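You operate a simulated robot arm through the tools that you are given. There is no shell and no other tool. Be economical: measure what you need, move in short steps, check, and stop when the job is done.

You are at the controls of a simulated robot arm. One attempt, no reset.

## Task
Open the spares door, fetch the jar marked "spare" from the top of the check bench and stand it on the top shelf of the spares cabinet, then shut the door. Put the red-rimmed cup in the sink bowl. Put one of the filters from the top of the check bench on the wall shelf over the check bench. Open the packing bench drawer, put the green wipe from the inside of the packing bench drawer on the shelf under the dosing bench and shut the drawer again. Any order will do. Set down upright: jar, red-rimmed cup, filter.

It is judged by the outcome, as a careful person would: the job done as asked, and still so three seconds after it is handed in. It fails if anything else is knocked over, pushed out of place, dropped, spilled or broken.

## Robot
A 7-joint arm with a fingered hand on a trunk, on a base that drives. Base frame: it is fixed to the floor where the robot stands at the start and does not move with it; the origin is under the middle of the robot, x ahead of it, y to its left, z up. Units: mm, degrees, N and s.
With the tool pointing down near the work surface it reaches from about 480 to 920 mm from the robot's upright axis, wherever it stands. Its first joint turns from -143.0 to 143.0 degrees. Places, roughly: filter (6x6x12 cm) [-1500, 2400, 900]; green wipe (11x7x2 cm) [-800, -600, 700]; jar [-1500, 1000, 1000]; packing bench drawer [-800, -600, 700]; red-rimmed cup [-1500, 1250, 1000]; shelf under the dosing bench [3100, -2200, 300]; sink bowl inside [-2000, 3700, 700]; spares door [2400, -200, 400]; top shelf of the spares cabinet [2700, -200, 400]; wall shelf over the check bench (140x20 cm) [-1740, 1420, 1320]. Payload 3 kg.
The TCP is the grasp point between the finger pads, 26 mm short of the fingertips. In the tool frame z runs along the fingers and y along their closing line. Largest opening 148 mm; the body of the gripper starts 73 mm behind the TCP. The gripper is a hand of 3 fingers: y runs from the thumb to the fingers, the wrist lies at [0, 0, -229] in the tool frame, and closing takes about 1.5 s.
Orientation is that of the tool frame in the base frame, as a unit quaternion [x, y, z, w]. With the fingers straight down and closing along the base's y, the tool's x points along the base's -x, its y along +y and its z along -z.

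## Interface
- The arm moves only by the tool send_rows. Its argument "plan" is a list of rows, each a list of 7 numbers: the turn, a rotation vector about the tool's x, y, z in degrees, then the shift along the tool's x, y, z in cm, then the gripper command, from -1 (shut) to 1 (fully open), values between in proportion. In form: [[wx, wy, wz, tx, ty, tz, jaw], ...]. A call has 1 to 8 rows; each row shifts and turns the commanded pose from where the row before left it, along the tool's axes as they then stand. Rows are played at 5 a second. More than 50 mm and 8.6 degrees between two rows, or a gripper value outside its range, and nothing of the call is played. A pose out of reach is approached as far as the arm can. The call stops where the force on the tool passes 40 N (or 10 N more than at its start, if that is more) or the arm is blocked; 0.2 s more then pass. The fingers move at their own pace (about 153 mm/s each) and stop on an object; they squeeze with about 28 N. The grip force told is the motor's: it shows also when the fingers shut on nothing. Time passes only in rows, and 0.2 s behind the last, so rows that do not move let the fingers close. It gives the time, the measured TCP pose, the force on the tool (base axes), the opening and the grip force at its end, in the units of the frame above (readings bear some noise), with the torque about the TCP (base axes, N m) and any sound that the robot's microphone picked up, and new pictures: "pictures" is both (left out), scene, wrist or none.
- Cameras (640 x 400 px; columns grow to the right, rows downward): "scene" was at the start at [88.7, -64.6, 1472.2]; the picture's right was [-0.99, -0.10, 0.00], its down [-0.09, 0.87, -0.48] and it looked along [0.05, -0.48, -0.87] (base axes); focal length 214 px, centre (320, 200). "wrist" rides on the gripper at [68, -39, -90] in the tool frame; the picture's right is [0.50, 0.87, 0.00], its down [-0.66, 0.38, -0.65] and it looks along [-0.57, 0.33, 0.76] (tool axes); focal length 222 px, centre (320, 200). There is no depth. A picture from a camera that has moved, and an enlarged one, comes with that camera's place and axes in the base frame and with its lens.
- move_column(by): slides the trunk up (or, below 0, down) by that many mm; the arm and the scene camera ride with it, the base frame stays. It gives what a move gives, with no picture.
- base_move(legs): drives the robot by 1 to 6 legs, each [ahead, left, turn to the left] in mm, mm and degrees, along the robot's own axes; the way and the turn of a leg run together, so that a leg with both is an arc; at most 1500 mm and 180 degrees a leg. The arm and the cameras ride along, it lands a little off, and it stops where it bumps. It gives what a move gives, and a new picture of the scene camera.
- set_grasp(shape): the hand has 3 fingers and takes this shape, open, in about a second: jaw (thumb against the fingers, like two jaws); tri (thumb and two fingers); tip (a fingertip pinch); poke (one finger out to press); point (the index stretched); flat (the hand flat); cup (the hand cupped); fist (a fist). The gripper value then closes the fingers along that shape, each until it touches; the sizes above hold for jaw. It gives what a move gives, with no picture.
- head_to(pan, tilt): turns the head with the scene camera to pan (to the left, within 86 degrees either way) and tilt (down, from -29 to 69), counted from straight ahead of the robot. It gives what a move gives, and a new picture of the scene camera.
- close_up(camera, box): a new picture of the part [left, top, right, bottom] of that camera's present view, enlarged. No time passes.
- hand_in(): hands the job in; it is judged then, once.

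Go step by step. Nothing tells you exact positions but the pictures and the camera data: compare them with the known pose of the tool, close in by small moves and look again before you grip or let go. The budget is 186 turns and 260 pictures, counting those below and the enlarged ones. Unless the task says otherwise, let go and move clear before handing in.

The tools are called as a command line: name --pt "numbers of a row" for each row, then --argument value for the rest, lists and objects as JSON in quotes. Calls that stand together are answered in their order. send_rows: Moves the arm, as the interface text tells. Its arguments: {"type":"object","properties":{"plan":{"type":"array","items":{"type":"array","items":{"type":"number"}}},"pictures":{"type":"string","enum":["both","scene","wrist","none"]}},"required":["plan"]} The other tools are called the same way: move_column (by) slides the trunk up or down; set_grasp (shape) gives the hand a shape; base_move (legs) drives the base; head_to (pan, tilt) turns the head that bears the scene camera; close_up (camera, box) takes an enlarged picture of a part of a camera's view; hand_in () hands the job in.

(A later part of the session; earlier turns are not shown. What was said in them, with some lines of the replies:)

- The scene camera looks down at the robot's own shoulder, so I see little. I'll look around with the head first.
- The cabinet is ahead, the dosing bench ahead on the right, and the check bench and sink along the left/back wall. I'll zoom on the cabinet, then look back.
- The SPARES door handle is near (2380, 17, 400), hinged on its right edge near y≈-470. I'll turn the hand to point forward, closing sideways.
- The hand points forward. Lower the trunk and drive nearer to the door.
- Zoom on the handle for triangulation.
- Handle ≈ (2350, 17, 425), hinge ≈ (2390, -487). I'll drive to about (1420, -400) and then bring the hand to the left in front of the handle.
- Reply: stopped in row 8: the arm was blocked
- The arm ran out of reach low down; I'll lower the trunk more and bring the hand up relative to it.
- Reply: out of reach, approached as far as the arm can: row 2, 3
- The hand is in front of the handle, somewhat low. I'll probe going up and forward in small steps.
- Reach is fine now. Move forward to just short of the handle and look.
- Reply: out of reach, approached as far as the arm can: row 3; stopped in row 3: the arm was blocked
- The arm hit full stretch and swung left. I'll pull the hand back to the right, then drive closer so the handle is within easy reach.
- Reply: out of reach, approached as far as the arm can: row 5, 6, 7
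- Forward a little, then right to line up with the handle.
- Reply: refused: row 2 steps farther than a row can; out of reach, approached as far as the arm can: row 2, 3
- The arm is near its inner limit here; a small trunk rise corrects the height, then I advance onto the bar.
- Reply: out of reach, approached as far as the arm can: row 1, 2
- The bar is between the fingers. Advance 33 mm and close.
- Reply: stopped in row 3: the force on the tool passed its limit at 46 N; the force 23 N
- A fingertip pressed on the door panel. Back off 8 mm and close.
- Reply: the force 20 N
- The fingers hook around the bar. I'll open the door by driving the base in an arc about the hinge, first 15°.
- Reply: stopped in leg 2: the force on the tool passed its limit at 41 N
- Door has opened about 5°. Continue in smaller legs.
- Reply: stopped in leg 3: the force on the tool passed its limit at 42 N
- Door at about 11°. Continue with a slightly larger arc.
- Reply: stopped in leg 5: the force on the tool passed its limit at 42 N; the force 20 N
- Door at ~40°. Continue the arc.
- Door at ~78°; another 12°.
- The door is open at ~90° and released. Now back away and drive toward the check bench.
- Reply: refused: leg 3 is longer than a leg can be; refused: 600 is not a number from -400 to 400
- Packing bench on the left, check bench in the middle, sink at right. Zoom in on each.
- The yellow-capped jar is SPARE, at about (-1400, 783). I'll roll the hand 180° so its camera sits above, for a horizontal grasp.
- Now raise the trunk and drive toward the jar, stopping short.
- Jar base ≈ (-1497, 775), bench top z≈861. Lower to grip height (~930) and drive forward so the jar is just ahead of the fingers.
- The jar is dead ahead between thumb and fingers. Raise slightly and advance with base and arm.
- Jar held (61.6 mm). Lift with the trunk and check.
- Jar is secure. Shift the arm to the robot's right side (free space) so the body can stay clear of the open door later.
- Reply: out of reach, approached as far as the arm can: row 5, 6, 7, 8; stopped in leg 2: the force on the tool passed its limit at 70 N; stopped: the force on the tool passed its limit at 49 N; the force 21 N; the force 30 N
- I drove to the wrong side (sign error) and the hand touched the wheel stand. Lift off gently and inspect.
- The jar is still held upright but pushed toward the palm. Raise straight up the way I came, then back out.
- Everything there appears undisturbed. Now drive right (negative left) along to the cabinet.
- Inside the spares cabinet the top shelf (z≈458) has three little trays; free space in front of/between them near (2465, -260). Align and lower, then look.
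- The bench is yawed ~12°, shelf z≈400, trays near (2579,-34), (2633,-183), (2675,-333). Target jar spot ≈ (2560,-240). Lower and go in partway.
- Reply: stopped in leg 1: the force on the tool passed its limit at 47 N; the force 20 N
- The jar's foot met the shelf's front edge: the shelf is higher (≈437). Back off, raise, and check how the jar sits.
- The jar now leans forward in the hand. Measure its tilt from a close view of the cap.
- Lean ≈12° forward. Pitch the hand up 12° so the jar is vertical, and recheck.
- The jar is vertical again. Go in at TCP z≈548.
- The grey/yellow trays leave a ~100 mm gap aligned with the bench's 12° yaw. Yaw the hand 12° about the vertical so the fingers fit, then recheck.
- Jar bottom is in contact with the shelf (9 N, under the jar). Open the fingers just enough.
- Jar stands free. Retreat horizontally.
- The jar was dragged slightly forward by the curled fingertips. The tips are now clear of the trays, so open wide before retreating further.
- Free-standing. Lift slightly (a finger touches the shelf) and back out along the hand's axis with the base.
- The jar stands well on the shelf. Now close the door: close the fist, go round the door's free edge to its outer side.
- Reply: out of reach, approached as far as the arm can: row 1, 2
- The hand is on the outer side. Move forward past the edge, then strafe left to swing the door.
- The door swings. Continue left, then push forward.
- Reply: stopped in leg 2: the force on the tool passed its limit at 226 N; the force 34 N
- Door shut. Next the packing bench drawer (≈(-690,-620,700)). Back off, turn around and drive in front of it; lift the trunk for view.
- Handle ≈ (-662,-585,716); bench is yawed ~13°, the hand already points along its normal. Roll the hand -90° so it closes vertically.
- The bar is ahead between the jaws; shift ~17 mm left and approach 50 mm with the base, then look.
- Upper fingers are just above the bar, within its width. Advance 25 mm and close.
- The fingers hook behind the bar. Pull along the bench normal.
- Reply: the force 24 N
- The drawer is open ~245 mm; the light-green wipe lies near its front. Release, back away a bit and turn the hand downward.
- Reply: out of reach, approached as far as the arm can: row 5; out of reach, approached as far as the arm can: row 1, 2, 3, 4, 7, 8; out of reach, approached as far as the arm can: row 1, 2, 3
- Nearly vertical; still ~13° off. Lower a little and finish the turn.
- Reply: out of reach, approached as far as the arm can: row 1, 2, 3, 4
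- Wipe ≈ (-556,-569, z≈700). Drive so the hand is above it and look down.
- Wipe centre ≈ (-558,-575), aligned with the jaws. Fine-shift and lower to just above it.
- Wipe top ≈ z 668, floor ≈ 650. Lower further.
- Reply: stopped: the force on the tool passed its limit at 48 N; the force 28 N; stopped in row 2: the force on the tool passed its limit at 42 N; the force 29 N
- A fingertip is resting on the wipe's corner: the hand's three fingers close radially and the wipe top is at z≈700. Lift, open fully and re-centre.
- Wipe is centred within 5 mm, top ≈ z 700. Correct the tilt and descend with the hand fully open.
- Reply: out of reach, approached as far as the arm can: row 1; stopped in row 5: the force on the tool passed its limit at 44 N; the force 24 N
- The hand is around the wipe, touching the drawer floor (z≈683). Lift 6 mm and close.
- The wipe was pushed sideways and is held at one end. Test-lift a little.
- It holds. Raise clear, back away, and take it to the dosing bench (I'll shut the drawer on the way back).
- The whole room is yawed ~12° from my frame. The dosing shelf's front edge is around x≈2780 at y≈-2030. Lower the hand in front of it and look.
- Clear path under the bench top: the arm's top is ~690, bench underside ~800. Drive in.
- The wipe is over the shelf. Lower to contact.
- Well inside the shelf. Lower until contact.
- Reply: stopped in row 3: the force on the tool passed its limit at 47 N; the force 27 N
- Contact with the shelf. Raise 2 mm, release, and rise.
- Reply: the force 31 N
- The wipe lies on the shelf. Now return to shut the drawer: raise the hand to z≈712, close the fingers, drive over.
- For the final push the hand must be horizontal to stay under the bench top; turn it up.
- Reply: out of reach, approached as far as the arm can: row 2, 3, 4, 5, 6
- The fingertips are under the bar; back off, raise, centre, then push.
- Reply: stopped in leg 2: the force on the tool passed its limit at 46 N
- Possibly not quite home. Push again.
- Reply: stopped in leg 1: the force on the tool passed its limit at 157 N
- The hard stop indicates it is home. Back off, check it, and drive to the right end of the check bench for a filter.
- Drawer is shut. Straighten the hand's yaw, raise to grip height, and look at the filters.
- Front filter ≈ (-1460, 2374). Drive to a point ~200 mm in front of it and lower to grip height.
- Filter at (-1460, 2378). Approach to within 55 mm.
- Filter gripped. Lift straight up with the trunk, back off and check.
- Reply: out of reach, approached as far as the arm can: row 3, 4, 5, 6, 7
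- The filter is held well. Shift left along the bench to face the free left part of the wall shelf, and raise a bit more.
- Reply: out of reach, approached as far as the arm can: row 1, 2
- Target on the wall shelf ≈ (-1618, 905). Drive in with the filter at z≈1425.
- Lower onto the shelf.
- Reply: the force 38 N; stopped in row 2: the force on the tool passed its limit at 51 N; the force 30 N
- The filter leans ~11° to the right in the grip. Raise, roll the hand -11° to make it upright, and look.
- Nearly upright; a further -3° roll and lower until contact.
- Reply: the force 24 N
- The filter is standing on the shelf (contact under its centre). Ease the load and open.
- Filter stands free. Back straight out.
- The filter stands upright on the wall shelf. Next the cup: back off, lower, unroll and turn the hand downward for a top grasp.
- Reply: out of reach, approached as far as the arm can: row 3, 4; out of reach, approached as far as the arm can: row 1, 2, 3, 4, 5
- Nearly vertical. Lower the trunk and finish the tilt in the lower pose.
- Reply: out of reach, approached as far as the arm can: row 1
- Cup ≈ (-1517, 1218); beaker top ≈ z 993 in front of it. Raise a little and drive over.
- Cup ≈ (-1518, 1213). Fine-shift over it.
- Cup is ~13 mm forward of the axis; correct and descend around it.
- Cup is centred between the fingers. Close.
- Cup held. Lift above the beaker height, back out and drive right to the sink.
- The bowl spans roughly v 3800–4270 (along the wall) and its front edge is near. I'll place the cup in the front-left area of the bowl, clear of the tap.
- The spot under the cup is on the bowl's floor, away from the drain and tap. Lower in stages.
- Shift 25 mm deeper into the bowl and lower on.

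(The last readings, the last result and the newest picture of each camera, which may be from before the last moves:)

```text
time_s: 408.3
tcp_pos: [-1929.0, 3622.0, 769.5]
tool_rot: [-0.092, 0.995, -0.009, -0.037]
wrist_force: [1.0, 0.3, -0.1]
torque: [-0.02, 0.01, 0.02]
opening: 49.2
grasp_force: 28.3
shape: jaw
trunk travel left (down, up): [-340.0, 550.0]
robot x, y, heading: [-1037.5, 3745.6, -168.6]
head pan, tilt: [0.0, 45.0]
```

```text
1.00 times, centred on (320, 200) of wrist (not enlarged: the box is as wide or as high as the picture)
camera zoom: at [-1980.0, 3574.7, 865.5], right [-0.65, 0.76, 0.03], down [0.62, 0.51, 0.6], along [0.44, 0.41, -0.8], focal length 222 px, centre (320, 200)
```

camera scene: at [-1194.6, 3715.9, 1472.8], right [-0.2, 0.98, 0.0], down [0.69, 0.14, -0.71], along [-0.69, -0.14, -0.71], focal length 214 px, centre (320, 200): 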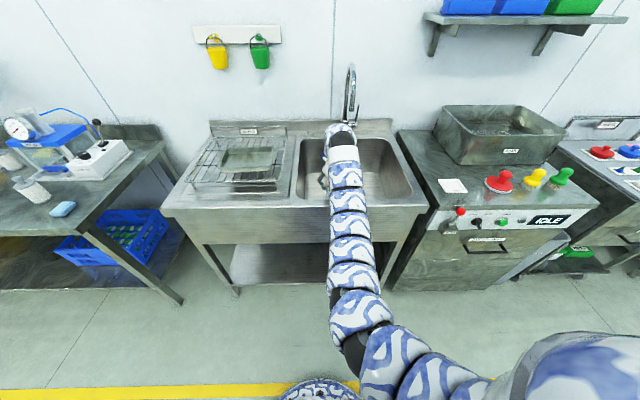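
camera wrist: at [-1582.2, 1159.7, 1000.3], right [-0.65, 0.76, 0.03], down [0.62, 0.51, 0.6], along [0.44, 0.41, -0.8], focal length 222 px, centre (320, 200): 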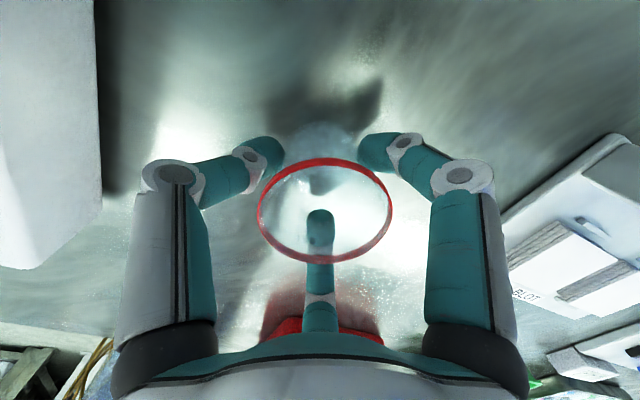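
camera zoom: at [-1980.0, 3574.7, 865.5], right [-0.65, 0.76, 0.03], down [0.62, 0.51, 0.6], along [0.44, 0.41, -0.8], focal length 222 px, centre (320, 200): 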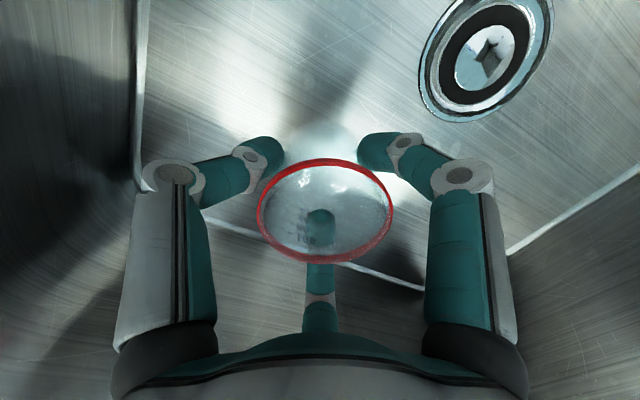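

move_column --by -16

send_rows --pt "0 0 0 0 0 0.4 -1" --pt "0 0 0 0 0 0.4 -1" --pt "0 0 0 0 0 0.4 -1" --pt "0 0 0 0 0 0 -1" --pictures "wrist"

```text
time_s: 408.9
tcp_pos: [-1927.5, 3623.4, 753.7]
tool_rot: [-0.093, 0.995, -0.008, -0.037]
wrist_force: [0.5, -0.2, -0.3]
torque: [0.03, 0.03, 0.0]
opening: 49.2
grasp_force: 28.0
shape: jaw
trunk travel left (down, up): [-324.0, 566.0]
robot x, y, heading: [-1036.3, 3744.7, -168.6]
head pan, tilt: [0.0, 45.0]
```

```text
time_s: 409.9
tcp_pos: [-1927.9, 3622.7, 740.0]
tool_rot: [-0.093, 0.995, -0.008, -0.036]
wrist_force: [0.1, -0.5, -0.6]
torque: [0.02, -0.03, 0.0]
opening: 49.0
grasp_force: 27.5
shape: jaw
trunk travel left (down, up): [-324.0, 566.0]
robot x, y, heading: [-1036.2, 3746.2, -168.6]
head pan, tilt: [0.0, 45.0]
camera wrist: at [-1980.7, 3573.7, 837.2], right [-0.65, 0.76, 0.03], down [0.62, 0.51, 0.6], along [0.44, 0.41, -0.8], focal length 222 px, centre (320, 200)
```

wrist: 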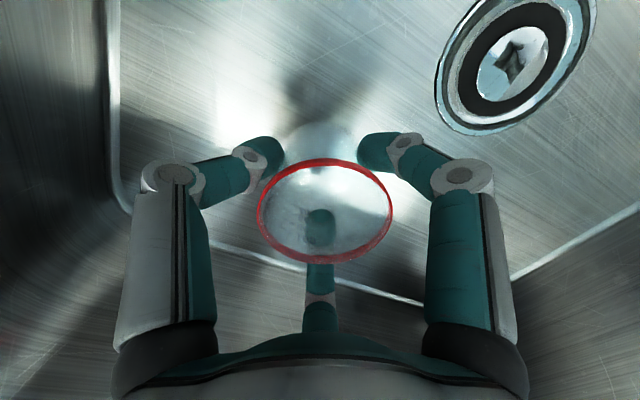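

send_rows --pt "0 0 0 0 0 0.4 -1" --pt "0 0 0 0 0 0.4 -1" --pt "0 0 0 0 0 0.3 -1" --pt "0 0 0 0 0 0.3 -1" --pt "0 0 0 0 0 0.3 -1" --pt "0 0 0 0 0 0.3 -1" --pictures "wrist"

```text
time_s: 411.3
tcp_pos: [-1930.2, 3623.3, 721.5]
tool_rot: [-0.093, 0.995, -0.008, -0.036]
wrist_force: [0.5, -0.9, -0.8]
torque: [-0.01, 0.0, -0.01]
opening: 49.4
grasp_force: 28.1
shape: jaw
trunk travel left (down, up): [-324.0, 566.0]
robot x, y, heading: [-1038.1, 3746.6, -168.4]
head pan, tilt: [0.0, 45.0]
camera wrist: at [-1982.3, 3574.2, 817.2], right [-0.65, 0.76, 0.03], down [0.62, 0.51, 0.6], along [0.44, 0.41, -0.8], focal length 222 px, centre (320, 200)
```

wrist: 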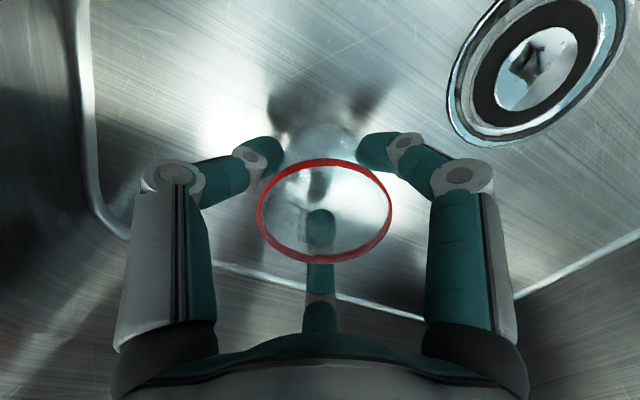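

send_rows --pt "0 0 0 0 0 0.3 -1" --pt "0 0 0 0 0 0.3 -1" --pt "0 0 0 0 0 0.3 -1" --pt "0 0 0 0 0 0.3 -1" --pt "0 0 0 0 0 0.3 -1" --pt "0 0 0 0 0 0.3 -1" --pictures "wrist"

```text
time_s: 412.2
tcp_pos: [-1932.7, 3620.9, 719.8]
tool_rot: [-0.092, 0.995, -0.012, -0.041]
wrist_force: [0.9, 1.0, 23.9]
torque: [0.08, -0.18, -0.04]
opening: 51.2
grasp_force: 28.0
shape: jaw
trunk travel left (down, up): [-324.0, 566.0]
robot x, y, heading: [-1035.5, 3748.2, -168.6]
head pan, tilt: [0.0, 45.0]
stopped in row 4: the force on the tool passed its limit at 42 N (the readings are from after the stop); the commanded pose is now the measured one
camera wrist: at [-1982.8, 3573.7, 815.0], right [-0.65, 0.76, 0.03], down [0.62, 0.51, 0.59], along [0.43, 0.4, -0.81], focal length 222 px, centre (320, 200)
```

wrist: 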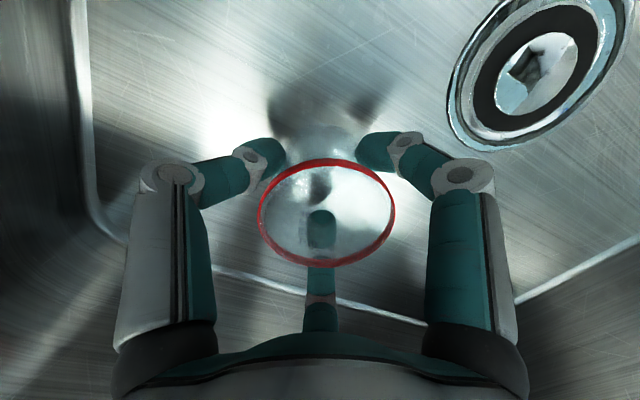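

Contact with the bowl floor. Ease up 2 mm, open gradually, then rise.

send_rows --pt "0 0 0 0 0 -0.2 -1" --pt "0 0 0 0 0 0 -0.3" --pt "0 0 0 0 0 0 -0.1" --pt "0 0 0 0 0 0 0.1" --pt "0 0 0 0 0 0 0.3" --pt "0 0 0 0 0 0 0.3" --pictures "wrist"

```text
time_s: 413.6
tcp_pos: [-1932.0, 3621.4, 717.4]
tool_rot: [-0.093, 0.995, -0.009, -0.039]
wrist_force: [0.9, 0.1, 0.0]
torque: [0.0, 0.02, 0.03]
opening: 95.9
grasp_force: 0.0
shape: jaw
trunk travel left (down, up): [-324.0, 566.0]
robot x, y, heading: [-1040.9, 3745.5, -168.5]
head pan, tilt: [0.0, 45.0]
camera wrist: at [-1983.6, 3573.8, 812.5], right [-0.65, 0.76, 0.03], down [0.62, 0.51, 0.6], along [0.44, 0.4, -0.8], focal length 222 px, centre (320, 200)
```

wrist: 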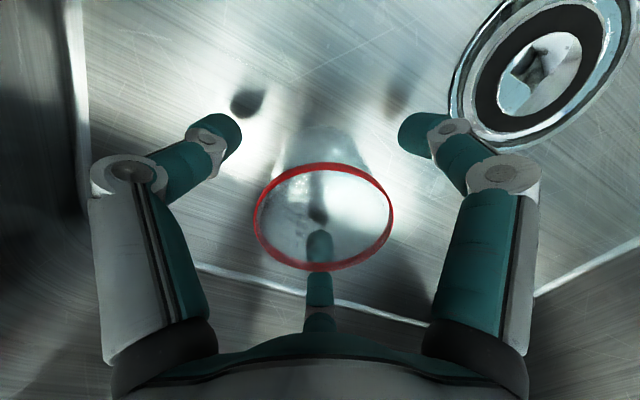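

The cup stands free. Raise straight up and look.

move_column --by 340

close_up --camera "wrist" --box '[0, 0, 640, 400]'

base_move --legs '[[-500, 0, 0]]'

close_up --camera "scene" --box '[240, 80, 400, 200]'

```text
time_s: 416.9
tcp_pos: [-1931.8, 3623.3, 1057.6]
tool_rot: [-0.092, 0.995, -0.01, -0.038]
wrist_force: [0.3, 0.6, -0.4]
torque: [0.02, -0.02, 0.02]
opening: 95.7
grasp_force: 0.1
shape: jaw
trunk travel left (down, up): [-664.0, 226.0]
robot x, y, heading: [-1040.4, 3746.2, -168.6]
head pan, tilt: [0.0, 45.0]
```

```text
1.00 times, centred on (320, 200) of wrist (not enlarged: the box is as wide or as high as the picture)
camera zoom: at [-1983.7, 3573.8, 1152.4], right [-0.65, 0.76, 0.03], down [0.62, 0.51, 0.6], along [0.44, 0.4, -0.8], focal length 222 px, centre (320, 200)
```

zoom: 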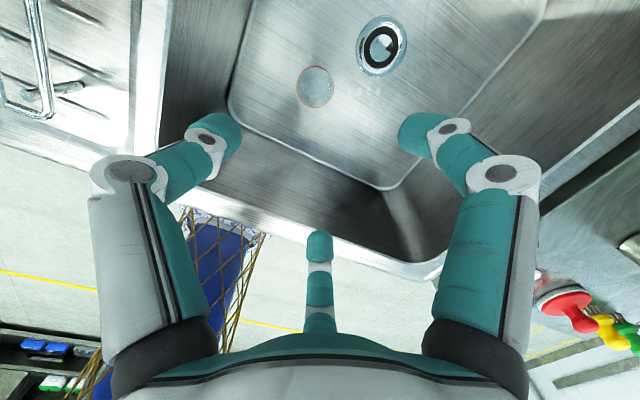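

```text
time_s: 419.9
tcp_pos: [-1428.2, 3725.7, 1057.9]
tool_rot: [-0.092, 0.995, -0.01, -0.038]
wrist_force: [0.1, -0.3, 0.0]
torque: [0.01, -0.01, 0.02]
opening: 95.7
grasp_force: 0.0
shape: jaw
trunk travel left (down, up): [-664.0, 226.0]
robot x, y, heading: [-534.0, 3849.0, -168.5]
head pan, tilt: [0.0, 45.0]
camera scene: at [-690.0, 3817.0, 1731.9], right [-0.2, 0.98, 0.0], down [0.69, 0.14, -0.71], along [-0.69, -0.14, -0.71], focal length 214 px, centre (320, 200)
```

scene: 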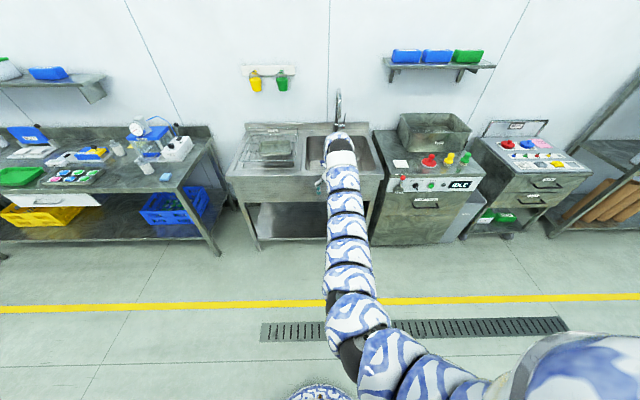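

```text
3.33 times, centred on (320, 140) of scene
camera zoom: at [-690.0, 3817.0, 1731.9], right [-0.2, 0.98, 0.0], down [0.69, 0.14, -0.71], along [-0.69, -0.14, -0.71], focal length 715 px, centre (320, 400)
```

zoom: 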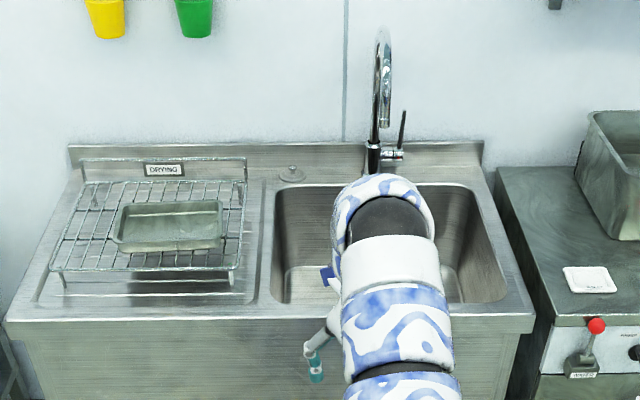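

The cup stands upright in the bowl. One last check on the cabinet door after its firm push: drive within view of it.

base_move --legs '[[0, 0, 114], [1400, 0, 0], [1100, 0, 0]]'

head_to --pan 0 --tilt 25

close_up --camera "scene" --box '[220, 110, 420, 260]'

```text
time_s: 436.8
tcp_pos: [1296.1, 1019.0, 1056.7]
tool_rot: [0.876, -0.481, 0.037, 0.014]
wrist_force: [-0.1, -0.7, -0.2]
torque: [-0.01, -0.01, 0.01]
opening: 95.8
grasp_force: 0.1
shape: jaw
trunk travel left (down, up): [-664.0, 226.0]
robot x, y, heading: [848.7, 1801.3, -56.6]
head pan, tilt: [0.0, 45.0]
camera scene: at [937.0, 1665.6, 1731.8], right [-0.84, -0.55, 0.0], down [-0.39, 0.59, -0.71], along [0.39, -0.59, -0.71], focal length 214 px, centre (320, 200)
```

scene: 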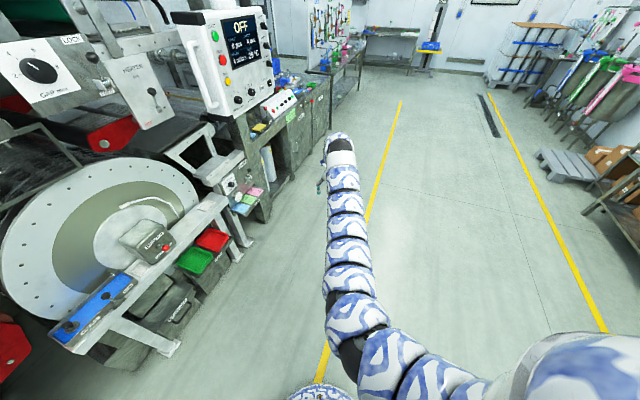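

```text
time_s: 437.6
tcp_pos: [1296.5, 1018.0, 1056.7]
tool_rot: [0.876, -0.48, 0.037, 0.015]
wrist_force: [0.0, -1.5, 0.5]
torque: [0.02, 0.0, 0.02]
opening: 95.5
grasp_force: 0.0
shape: jaw
trunk travel left (down, up): [-664.0, 226.0]
robot x, y, heading: [846.8, 1804.3, -56.5]
head pan, tilt: [0.0, 25.0]
camera scene: at [942.7, 1656.9, 1762.3], right [-0.84, -0.55, 0.0], down [-0.23, 0.35, -0.91], along [0.5, -0.76, -0.42], focal length 214 px, centre (320, 200)
```

scene: 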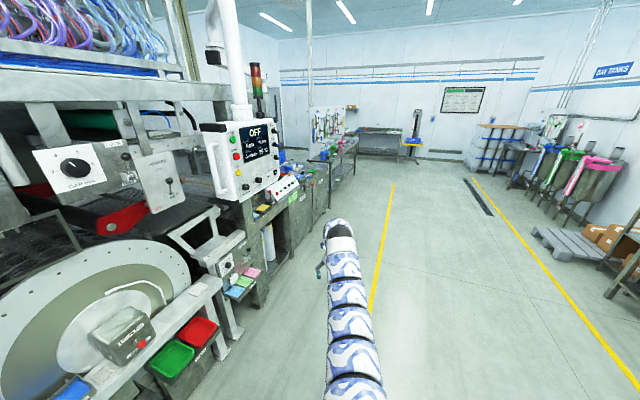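

```text
2.67 times, centred on (320, 185) of scene
camera zoom: at [942.7, 1656.9, 1762.3], right [-0.84, -0.55, 0.0], down [-0.23, 0.35, -0.91], along [0.5, -0.76, -0.42], focal length 572 px, centre (320, 240)
```

zoom: 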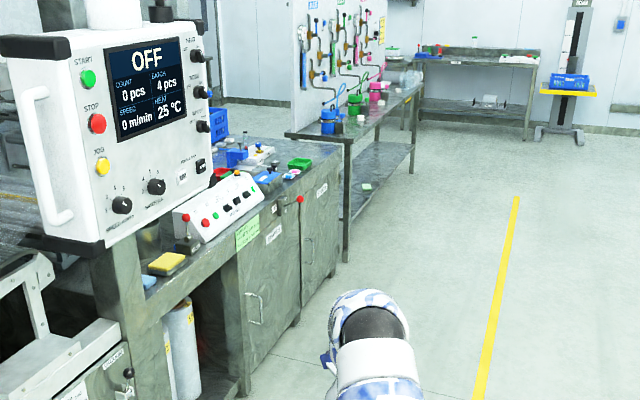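

The spares door is flush shut, the wipe lies on the dosing shelf, and everything else looks undisturbed. Handing in.

hand_in

```text
The job is handed in.
```

The job is handed in, with everything in place when I last saw it:
- **Jar:** the "spare" jar is upright on the top shelf of the spares cabinet, and the door is shut. I did not see it again after closing the door, which took a hard final push.
- **Cup:** the red-rimmed cup is upright in the sink bowl.
- **Filter:** one filter is upright on the wall shelf over the check bench.
- **Wipe:** the green wipe is on the shelf under the dosing bench, and the packing bench drawer is shut.

While carrying the jar, I took a wrong turn and bumped the drum stand with it. Nothing looked moved or damaged there.
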